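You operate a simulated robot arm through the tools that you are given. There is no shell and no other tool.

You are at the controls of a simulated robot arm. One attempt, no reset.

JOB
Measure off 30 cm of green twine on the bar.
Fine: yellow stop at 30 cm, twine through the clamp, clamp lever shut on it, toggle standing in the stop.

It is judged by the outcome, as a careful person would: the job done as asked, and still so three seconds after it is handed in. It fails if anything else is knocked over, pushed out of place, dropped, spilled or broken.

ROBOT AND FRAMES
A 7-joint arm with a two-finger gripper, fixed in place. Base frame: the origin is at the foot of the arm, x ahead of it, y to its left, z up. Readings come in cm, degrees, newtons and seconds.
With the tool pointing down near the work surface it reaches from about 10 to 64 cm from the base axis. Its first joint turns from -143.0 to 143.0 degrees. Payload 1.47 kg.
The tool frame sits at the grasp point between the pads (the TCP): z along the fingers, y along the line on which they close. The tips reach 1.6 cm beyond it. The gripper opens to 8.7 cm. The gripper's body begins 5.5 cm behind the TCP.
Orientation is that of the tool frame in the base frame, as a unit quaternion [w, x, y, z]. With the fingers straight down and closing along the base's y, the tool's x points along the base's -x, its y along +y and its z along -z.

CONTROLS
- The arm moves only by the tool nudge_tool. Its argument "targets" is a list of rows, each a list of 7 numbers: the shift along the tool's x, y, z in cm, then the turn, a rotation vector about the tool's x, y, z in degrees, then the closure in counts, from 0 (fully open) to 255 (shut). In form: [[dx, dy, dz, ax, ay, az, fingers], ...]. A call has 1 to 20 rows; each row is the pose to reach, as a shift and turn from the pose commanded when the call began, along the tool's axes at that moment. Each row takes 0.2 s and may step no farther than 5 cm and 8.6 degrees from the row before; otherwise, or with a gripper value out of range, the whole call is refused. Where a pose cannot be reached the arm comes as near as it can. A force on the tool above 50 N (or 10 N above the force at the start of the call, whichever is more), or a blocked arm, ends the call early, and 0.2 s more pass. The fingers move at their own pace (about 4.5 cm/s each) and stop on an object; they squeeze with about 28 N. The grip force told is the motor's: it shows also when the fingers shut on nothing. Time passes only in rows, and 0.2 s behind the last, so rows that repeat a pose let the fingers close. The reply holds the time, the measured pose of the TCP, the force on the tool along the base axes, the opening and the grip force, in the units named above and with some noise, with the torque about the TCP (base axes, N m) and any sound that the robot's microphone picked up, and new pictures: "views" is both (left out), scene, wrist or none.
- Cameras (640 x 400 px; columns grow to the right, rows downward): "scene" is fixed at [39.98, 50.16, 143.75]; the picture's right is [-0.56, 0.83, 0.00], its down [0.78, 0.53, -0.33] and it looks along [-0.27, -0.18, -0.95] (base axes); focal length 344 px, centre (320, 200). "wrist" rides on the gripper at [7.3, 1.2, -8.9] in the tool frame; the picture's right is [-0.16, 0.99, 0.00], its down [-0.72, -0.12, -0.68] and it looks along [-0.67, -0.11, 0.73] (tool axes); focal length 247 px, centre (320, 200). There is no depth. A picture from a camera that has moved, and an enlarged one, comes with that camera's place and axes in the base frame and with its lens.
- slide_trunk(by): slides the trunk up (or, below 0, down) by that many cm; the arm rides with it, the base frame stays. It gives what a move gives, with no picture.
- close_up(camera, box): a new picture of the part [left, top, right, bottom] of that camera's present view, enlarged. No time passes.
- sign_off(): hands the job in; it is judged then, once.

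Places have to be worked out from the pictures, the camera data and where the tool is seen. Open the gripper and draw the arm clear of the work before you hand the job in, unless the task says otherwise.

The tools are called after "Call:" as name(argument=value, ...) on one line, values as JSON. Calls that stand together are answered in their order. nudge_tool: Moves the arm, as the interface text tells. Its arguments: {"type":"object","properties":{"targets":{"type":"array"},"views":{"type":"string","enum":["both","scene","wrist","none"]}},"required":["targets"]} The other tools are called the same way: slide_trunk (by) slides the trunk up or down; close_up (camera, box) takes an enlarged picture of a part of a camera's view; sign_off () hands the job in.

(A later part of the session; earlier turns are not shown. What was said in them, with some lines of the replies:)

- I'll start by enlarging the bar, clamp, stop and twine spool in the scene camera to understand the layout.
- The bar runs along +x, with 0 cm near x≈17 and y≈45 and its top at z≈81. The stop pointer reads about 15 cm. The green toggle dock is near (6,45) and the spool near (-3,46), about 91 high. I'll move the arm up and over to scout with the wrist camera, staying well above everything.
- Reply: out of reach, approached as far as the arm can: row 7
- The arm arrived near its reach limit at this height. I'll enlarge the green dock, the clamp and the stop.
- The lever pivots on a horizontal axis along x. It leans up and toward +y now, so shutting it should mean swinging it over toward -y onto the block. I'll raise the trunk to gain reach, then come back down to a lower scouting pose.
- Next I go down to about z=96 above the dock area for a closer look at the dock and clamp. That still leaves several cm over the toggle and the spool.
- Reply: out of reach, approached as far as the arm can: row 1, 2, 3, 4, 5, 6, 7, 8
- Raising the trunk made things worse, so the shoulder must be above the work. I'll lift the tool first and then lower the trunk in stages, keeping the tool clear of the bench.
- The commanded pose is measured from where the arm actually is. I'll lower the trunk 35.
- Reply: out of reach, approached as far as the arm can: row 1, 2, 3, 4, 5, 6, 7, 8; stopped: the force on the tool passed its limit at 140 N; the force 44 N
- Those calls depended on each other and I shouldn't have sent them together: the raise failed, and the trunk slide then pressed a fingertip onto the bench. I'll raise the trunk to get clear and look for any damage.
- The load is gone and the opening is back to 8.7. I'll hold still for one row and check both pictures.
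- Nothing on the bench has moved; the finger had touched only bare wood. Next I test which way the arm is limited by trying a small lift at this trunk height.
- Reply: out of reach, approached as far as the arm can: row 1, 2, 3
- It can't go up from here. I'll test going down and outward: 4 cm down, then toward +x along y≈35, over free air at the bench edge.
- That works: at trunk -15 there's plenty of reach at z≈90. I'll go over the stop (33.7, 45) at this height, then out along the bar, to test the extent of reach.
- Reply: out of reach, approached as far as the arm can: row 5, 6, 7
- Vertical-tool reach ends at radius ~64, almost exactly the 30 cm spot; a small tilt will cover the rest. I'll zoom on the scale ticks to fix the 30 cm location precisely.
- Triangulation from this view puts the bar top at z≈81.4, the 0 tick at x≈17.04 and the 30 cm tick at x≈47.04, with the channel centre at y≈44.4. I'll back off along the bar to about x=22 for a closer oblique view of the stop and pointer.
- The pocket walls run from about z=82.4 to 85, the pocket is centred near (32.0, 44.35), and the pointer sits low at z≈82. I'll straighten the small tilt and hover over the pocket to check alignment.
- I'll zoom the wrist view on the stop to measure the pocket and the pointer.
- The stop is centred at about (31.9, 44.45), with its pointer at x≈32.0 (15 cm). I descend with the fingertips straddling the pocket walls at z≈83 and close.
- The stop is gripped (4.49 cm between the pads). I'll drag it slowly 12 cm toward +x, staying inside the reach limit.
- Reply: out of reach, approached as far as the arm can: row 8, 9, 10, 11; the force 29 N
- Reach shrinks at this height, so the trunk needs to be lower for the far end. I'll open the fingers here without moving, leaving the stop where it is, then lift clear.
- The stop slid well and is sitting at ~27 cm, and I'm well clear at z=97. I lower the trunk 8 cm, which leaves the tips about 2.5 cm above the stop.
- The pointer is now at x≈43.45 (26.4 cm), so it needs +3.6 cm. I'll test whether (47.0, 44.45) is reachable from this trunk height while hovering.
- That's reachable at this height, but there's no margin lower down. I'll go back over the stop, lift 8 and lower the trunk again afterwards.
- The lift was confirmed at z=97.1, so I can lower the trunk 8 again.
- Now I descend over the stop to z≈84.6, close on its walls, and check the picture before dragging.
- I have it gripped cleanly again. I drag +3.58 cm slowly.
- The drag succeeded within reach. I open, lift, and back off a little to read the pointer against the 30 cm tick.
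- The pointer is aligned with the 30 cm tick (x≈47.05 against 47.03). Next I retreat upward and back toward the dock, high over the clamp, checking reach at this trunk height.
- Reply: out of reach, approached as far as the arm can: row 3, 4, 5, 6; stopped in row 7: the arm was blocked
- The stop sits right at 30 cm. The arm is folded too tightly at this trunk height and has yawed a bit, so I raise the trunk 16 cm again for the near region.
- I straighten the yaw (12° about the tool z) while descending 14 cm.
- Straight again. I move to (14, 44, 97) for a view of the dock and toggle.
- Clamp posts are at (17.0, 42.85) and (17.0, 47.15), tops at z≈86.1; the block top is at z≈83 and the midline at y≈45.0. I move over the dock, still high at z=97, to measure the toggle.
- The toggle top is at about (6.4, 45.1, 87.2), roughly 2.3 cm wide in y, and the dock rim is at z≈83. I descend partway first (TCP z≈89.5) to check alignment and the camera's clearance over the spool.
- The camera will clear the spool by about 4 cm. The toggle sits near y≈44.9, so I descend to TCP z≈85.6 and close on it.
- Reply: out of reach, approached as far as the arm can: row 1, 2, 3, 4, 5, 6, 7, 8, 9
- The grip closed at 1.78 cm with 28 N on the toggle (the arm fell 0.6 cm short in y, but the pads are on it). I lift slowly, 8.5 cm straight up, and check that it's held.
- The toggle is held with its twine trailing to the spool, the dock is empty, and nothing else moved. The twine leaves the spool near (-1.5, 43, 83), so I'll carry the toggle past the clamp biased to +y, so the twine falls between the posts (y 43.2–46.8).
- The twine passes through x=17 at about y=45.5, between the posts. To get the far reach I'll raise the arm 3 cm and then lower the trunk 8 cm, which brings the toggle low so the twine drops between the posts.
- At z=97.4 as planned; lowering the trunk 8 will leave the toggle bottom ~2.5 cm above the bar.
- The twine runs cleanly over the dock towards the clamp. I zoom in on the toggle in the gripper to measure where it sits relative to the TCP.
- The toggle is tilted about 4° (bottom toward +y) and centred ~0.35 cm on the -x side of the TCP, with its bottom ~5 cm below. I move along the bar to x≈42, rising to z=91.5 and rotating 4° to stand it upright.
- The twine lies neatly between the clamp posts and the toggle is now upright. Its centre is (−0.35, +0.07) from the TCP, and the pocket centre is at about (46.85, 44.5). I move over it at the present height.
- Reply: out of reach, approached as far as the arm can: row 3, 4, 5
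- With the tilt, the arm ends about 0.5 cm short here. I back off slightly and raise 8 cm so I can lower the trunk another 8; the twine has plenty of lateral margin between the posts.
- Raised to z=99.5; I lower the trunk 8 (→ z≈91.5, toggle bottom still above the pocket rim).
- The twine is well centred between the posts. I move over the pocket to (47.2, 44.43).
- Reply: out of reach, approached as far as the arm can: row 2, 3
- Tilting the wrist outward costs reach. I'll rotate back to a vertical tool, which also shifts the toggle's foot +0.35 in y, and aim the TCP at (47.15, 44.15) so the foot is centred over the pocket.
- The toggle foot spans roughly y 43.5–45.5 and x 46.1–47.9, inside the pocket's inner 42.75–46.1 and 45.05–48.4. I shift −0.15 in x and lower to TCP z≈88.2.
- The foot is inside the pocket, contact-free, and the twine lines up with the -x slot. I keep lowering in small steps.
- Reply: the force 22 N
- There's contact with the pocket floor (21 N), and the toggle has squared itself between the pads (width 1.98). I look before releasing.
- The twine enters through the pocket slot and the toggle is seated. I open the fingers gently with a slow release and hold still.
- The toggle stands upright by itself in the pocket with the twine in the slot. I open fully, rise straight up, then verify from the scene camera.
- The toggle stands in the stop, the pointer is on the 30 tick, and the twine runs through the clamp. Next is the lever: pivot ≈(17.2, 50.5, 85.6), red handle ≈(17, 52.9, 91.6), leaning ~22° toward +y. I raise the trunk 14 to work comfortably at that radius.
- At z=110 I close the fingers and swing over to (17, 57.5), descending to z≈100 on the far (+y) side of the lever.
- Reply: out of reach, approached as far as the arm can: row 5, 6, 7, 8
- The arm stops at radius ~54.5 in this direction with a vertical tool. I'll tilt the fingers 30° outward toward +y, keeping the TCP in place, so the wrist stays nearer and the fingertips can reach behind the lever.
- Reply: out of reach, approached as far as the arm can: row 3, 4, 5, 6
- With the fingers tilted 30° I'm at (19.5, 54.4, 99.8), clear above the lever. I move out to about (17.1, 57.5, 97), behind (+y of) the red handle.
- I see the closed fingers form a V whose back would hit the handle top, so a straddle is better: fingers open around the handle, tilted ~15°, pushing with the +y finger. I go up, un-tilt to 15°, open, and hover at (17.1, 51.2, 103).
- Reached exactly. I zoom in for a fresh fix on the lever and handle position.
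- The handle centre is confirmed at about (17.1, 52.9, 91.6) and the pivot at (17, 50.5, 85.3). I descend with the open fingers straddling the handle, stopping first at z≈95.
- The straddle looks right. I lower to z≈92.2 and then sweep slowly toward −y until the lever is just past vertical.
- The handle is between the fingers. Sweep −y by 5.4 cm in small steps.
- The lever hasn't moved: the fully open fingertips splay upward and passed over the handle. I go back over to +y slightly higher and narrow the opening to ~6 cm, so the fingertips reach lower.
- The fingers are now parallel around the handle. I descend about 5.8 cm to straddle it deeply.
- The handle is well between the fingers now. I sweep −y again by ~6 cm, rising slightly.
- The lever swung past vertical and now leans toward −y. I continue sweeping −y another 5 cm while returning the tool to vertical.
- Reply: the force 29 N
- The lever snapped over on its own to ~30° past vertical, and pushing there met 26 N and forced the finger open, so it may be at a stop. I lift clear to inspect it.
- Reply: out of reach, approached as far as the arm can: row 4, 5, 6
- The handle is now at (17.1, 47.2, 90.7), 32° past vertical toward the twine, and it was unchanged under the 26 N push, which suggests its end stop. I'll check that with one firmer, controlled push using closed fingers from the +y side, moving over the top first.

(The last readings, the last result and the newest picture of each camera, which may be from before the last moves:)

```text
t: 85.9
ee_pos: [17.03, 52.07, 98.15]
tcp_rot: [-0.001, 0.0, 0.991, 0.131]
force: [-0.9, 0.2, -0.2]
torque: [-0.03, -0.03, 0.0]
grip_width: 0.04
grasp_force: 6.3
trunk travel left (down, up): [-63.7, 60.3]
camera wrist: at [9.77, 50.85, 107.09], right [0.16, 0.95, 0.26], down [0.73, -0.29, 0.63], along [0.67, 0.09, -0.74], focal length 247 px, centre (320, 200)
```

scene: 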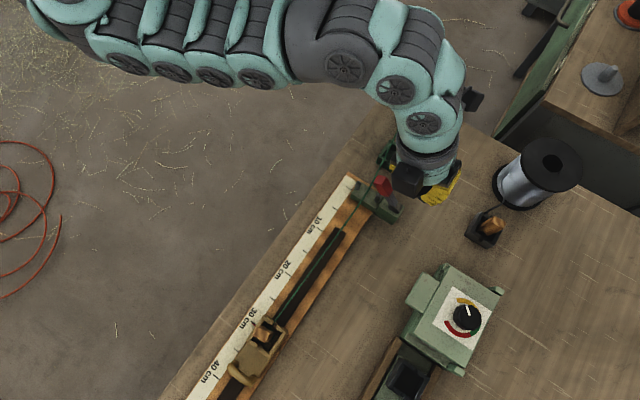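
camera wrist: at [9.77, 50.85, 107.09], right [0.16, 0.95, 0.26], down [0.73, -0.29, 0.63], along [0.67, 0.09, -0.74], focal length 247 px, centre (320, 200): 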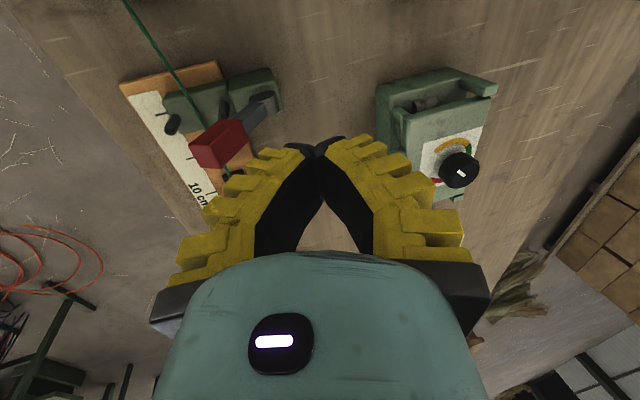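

Now descend behind the handle to z≈92 (+y side), still without contact.

Call:
nudge_tool(targets=[[0, -0.5, 2, 0, 0, 0, 255], [0, -1, 4, 0, 0, 0, 255], [0, -1.58, 5.9, 0, 0, 0, 255], [0, -1.58, 5.9, 0, 0, 0, 255]])

Call:
close_up(camera="wrist", box=[140, 50, 400, 250])

```text
t: 86.9
ee_pos: [17.04, 51.85, 91.96]
tcp_rot: [0.0, 0.0, 0.991, 0.13]
force: [-0.9, -0.2, -0.3]
torque: [0.03, 0.02, -0.01]
grip_width: 0.0
grasp_force: 27.5
trunk travel left (down, up): [-63.7, 60.3]
camera wrist: at [9.82, 50.76, 100.92], right [0.16, 0.95, 0.25], down [0.72, -0.29, 0.63], along [0.67, 0.09, -0.74], focal length 247 px, centre (320, 200)
```

scene: 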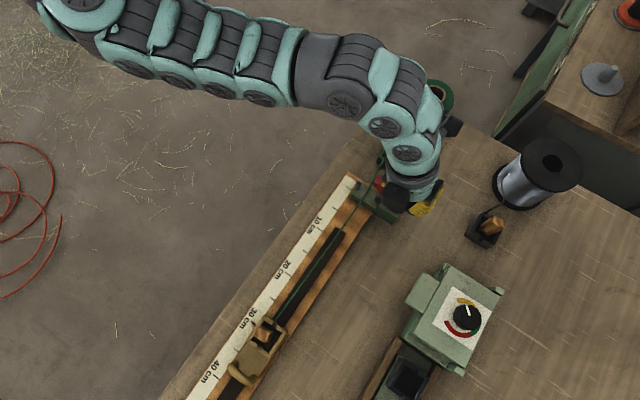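
wrist: 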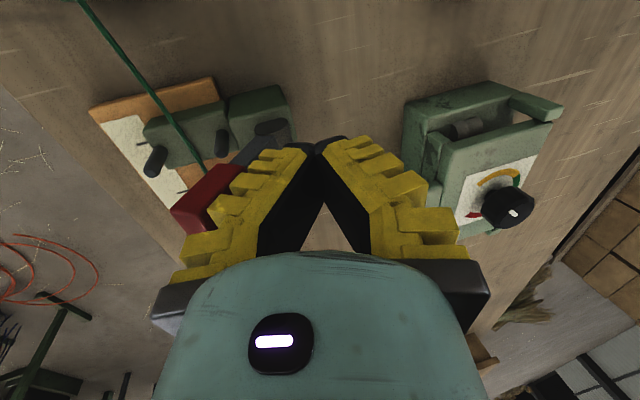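

```text
2.00 times, centred on (270, 150) of wrist
camera zoom: at [9.82, 50.76, 100.92], right [0.16, 0.95, 0.25], down [0.72, -0.29, 0.63], along [0.67, 0.09, -0.74], focal length 494 px, centre (420, 300)
```

zoom: 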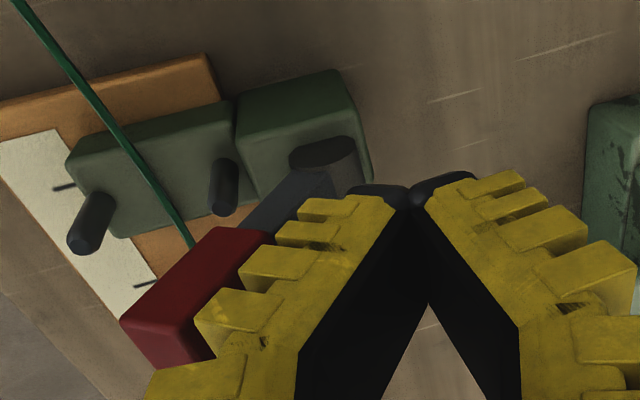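

The left finger's back faces the handle. I push −y in small steps toward contact.

Call:
nudge_tool(targets=[[0, -0.5, -0.13, 0, 0, 0, 255], [0, -1, -0.27, 0, 0, 0, 255], [0, -1.5, -0.4, 0, 0, 0, 255], [0, -1.9, -0.51, 0, 0, 0, 255], [0, -2.3, -0.62, 0, 0, 0, 255]], views="wrist")

```text
t: 88.1
ee_pos: [17.02, 49.99, 92.23]
tcp_rot: [-0.001, 0.002, 0.991, 0.134]
force: [-1.8, 19.6, -1.5]
torque: [0.05, 0.0, -0.02]
grip_width: 0.0
grasp_force: 27.0
trunk travel left (down, up): [-63.7, 60.3]
camera wrist: at [9.87, 48.87, 101.16], right [0.16, 0.95, 0.26], down [0.72, -0.29, 0.62], along [0.67, 0.09, -0.74], focal length 247 px, centre (320, 200)
```

wrist: 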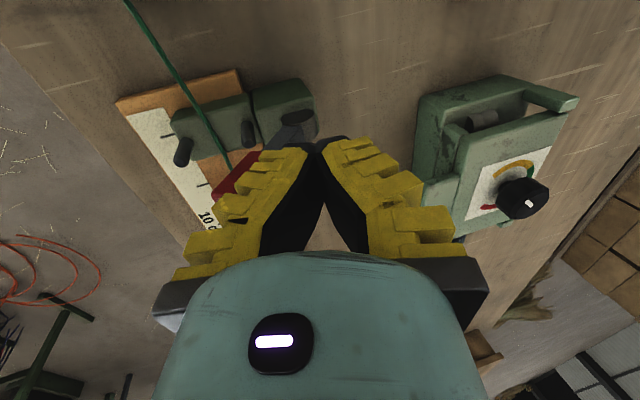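

Contact is at 20 N and the arm is stalling. I add 0.5 cm more command to see whether the lever yields.

Call:
nudge_tool(targets=[[0, -0.25, -0.07, 0, 0, 0, 255], [0, -0.5, -0.13, 0, 0, 0, 255], [0, -0.5, -0.13, 0, 0, 0, 255]], views="wrist")

Call:
close_up(camera="wrist", box=[140, 50, 400, 250])

```text
t: 88.9
ee_pos: [17.2, 49.83, 92.34]
tcp_rot: [-0.001, 0.002, 0.991, 0.136]
force: [-0.1, 31.5, 5.0]
torque: [0.17, -0.02, -0.05]
grip_width: 0.0
grasp_force: 27.4
trunk travel left (down, up): [-63.7, 60.3]
camera wrist: at [9.89, 48.6, 101.39], right [0.16, 0.95, 0.27], down [0.73, -0.3, 0.62], along [0.67, 0.09, -0.74], focal length 247 px, centre (320, 200)
```

wrist: 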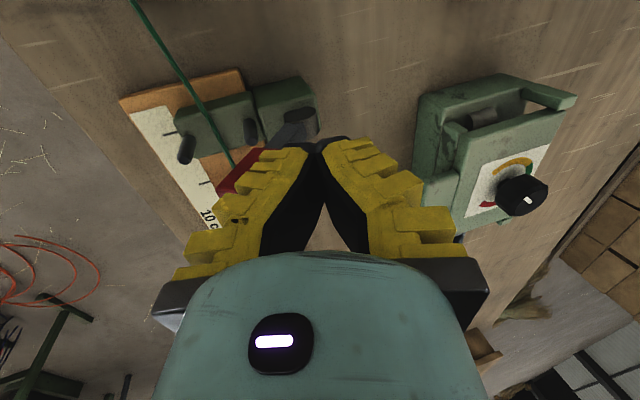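

```text
2.00 times, centred on (270, 150) of wrist
camera zoom: at [9.89, 48.6, 101.39], right [0.16, 0.95, 0.27], down [0.73, -0.3, 0.62], along [0.67, 0.09, -0.74], focal length 494 px, centre (420, 300)
```

zoom: 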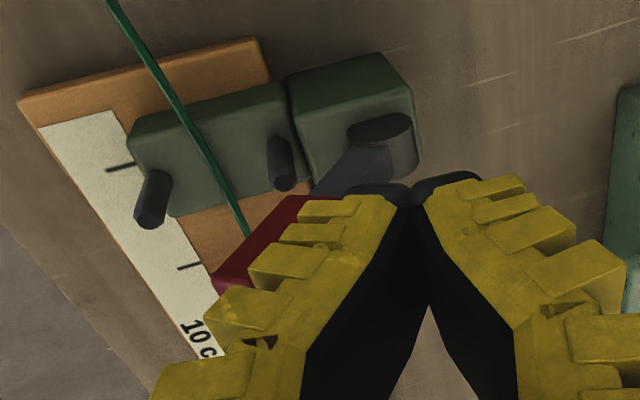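

At 31 N the lever gives nothing: it's at its closed end stop, shut over the twine. I back off +y, rise, and re-inspect.

Call:
nudge_tool(targets=[[0, 0.8, 0.2, 0, 0, 0, 255], [0, 1.8, 0.4, 0, 0, 0, 255], [0, 2.3, -1.5, 0, 0, 0, 255], [0, 2.8, -4, 0, 0, 0, 255], [0, 3.5, -7, 0, 0, 0, 255], [0, 4, -10, 0, 0, 0, 150], [0, 4, -10, 0, 0, 0, 0]])

Call:
close_up(camera="wrist", box=[140, 20, 380, 170])

Call:
close_up(camera="scene", box=[340, 150, 460, 240])

Call:
close_up(camera="scene", box=[200, 260, 340, 380])

```text
t: 90.5
ee_pos: [17.0, 50.39, 102.67]
tcp_rot: [-0.002, 0.0, 0.992, 0.13]
force: [0.3, 0.1, -0.2]
torque: [0.04, 0.02, -0.05]
grip_width: 8.42
grasp_force: 0.0
trunk travel left (down, up): [-63.7, 60.3]
camera wrist: at [9.9, 49.26, 111.7], right [0.16, 0.95, 0.25], down [0.73, -0.29, 0.63], along [0.67, 0.08, -0.74], focal length 247 px, centre (320, 200)
```

scene: 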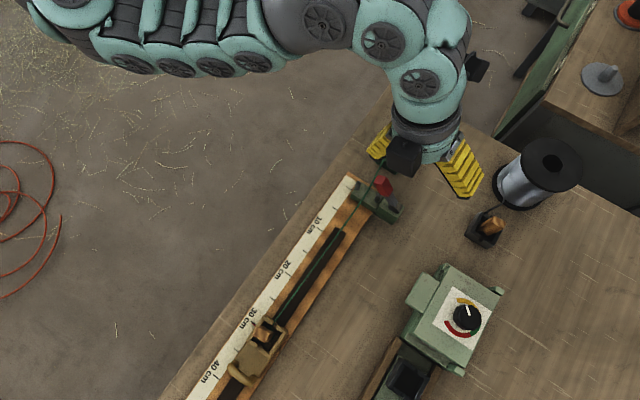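
wrist: 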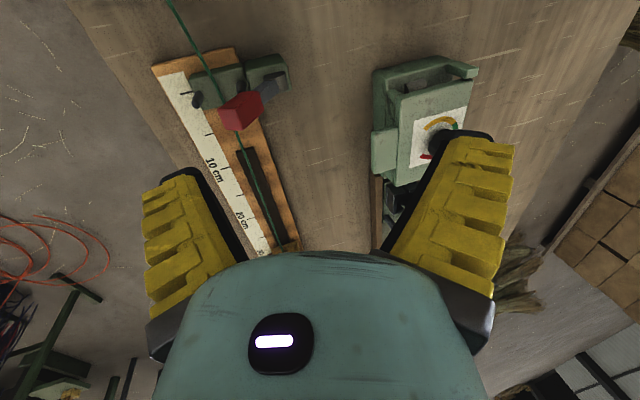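

```text
2.67 times, centred on (260, 95) of wrist
camera zoom: at [9.9, 49.26, 111.7], right [0.16, 0.95, 0.25], down [0.73, -0.29, 0.63], along [0.67, 0.08, -0.74], focal length 659 px, centre (480, 480)
```

zoom: 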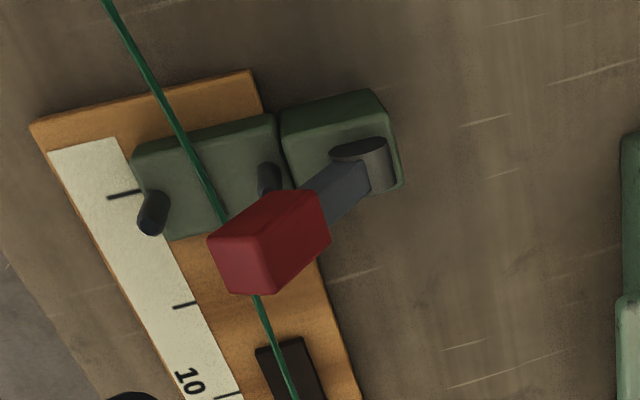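

```text
4.44 times, centred on (400, 195) of scene
camera zoom: at [39.98, 50.16, 143.75], right [-0.56, 0.83, 0.0], down [0.78, 0.53, -0.33], along [-0.27, -0.18, -0.95], focal length 1528 px, centre (-36, 222)
```

zoom: 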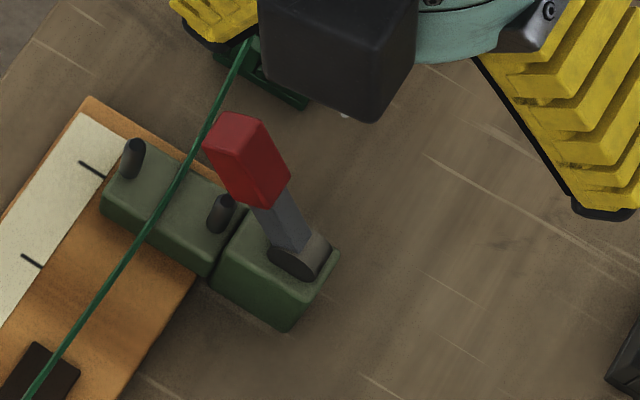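

```text
3.33 times, centred on (270, 320) of scene
camera zoom: at [39.98, 50.16, 143.75], right [-0.56, 0.83, 0.0], down [0.78, 0.53, -0.33], along [-0.27, -0.18, -0.95], focal length 1146 px, centre (487, -200)
```

zoom: 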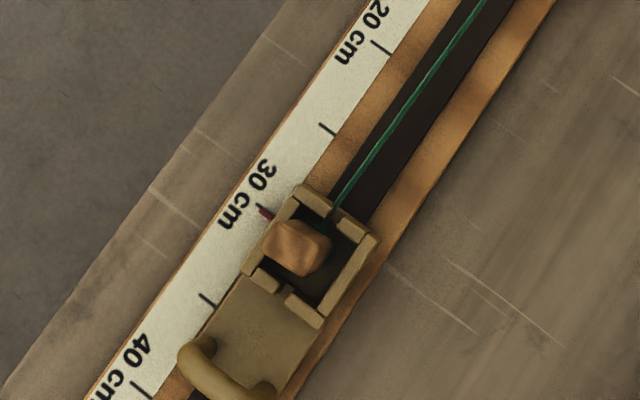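

Lever, stop (pointer on 30), toggle and twine are all in place and unchanged. I draw the arm clear by raising the trunk first.

Call:
slide_trunk(by=20)

```text
t: 92.7
ee_pos: [17.12, 50.44, 122.71]
tcp_rot: [-0.001, 0.0, 0.992, 0.129]
force: [-0.5, -0.5, 0.5]
torque: [0.02, -0.02, -0.02]
grip_width: 8.68
grasp_force: 0.0
trunk travel left (down, up): [-83.7, 40.3]
```

High and clear now. I pull the arm back off the bench toward −y, removing the tilt, and take a final look.

Call:
nudge_tool(targets=[[-1, -3, -0.8, 4, 0, 0, 0], [-3, -6, -1.6, 8, 0, 0, 0], [-5, -9, -2.4, 12, 0, 0, 0], [-7, -12, -3.2, 15, 0, 0, 0], [-8, -14, -3.7, 15, 0, 0, 0], [-8, -14, -3.7, 15, 0, 0, 0], [-8, -14, -3.7, 15, 0, 0, 0]])

Call:
close_up(camera="scene", box=[200, 80, 520, 380])

Call:
close_up(camera="scene", box=[220, 280, 320, 360])

Call:
close_up(camera="scene", box=[340, 80, 460, 230])

```text
t: 94.3
ee_pos: [23.91, 44.08, 117.84]
tcp_rot: [-0.001, 0.001, 1.0, 0.026]
force: [-0.2, 0.4, 0.0]
torque: [0.04, -0.01, 0.01]
grip_width: 8.71
grasp_force: 0.0
out of reach, approached as far as the arm can: row 2, 3, 4, 5, 6, 7
trunk travel left (down, up): [-83.7, 40.3]
camera wrist: at [16.55, 44.76, 126.85], right [0.16, 0.99, 0.05], down [0.73, -0.15, 0.67], along [0.67, -0.07, -0.74], focal length 247 px, centre (320, 200)
```

scene: 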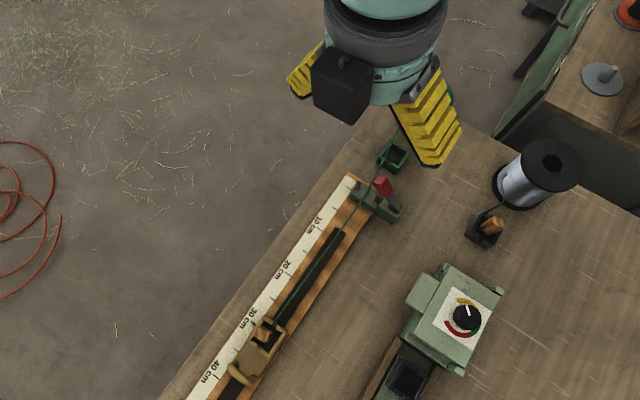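
wrist: 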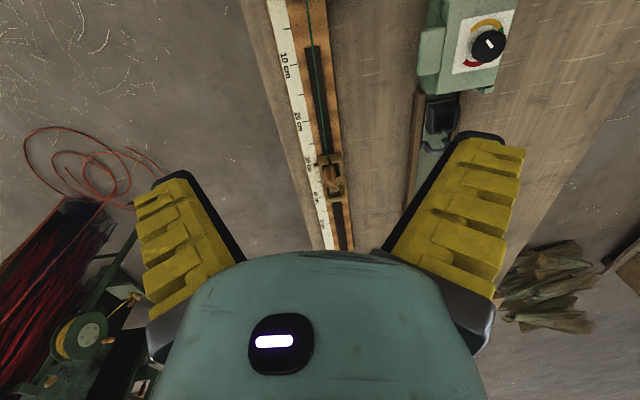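

```text
1.33 times, centred on (360, 230) of scene
camera zoom: at [39.98, 50.16, 143.75], right [-0.56, 0.83, 0.0], down [0.78, 0.53, -0.33], along [-0.27, -0.18, -0.95], focal length 458 px, centre (267, 160)
```

zoom: 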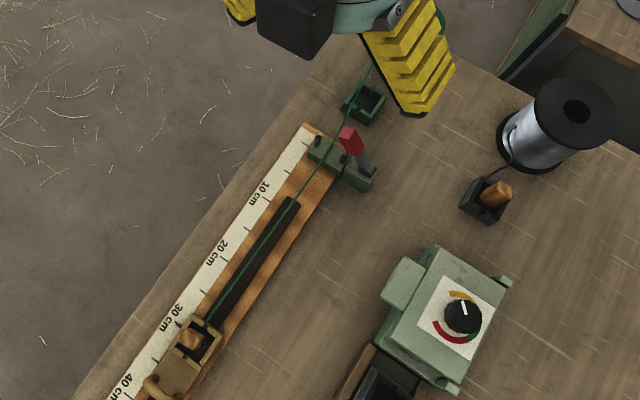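

```text
5.00 times, centred on (270, 320) of scene
camera zoom: at [39.98, 50.16, 143.75], right [-0.56, 0.83, 0.0], down [0.78, 0.53, -0.33], along [-0.27, -0.18, -0.95], focal length 1719 px, centre (570, -400)
```

zoom: 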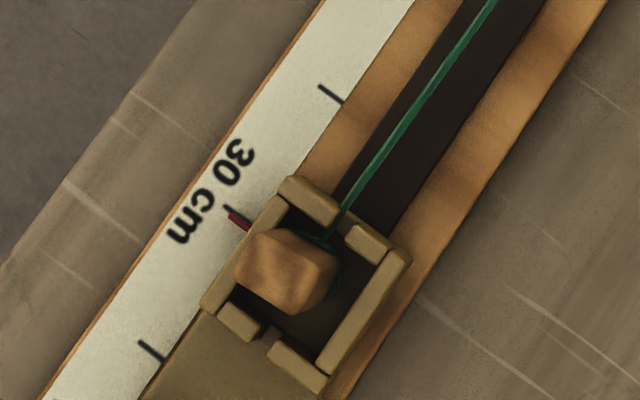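

```text
2.67 times, centred on (400, 155) of scene
camera zoom: at [39.98, 50.16, 143.75], right [-0.56, 0.83, 0.0], down [0.78, 0.53, -0.33], along [-0.27, -0.18, -0.95], focal length 917 px, centre (107, 320)
```

zoom: 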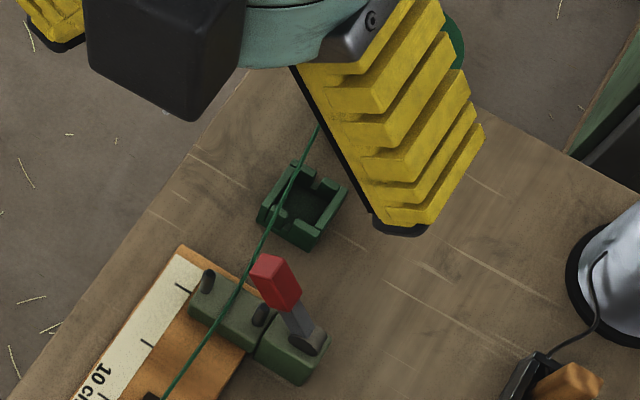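

The picture confirms the finished job: the stop pointer is on 30 cm, the toggle stands in the stop with its twine through the slot, and the twine runs between the clamp posts with the lever thrown over to its end stop. The gripper is open and 30+ cm above the work, so I hand it in.

Call:
sign_off()

```text
The job is handed in.
```

I've handed the job in with 30 cm of green twine measured off on the bar.

- **Stop:** the yellow stop's pointer is on the 30 cm tick, within about 1–2 mm by my reading of the pictures.
- **Toggle:** it stands upright in the stop's pocket, with the twine running out through the slot.
- **Twine:** it runs from the spool between the two clamp posts and along the bar to the stop.
- **Clamp lever:** I swung it over towards the twine, and it came to rest about 30° past upright. A push of about 31 N didn't move it any further, so I took that as shut. I heard no click, and I couldn't see the jaw actually pressing on the twine.

Early on I sent moves together that should have been checked one by one, and a fingertip pressed onto bare bench at up to 140 N. The pictures afterwards showed nothing moved or marked.

The gripper is open and the arm is more than 30 cm above the work. Nothing else on the bench looks disturbed.
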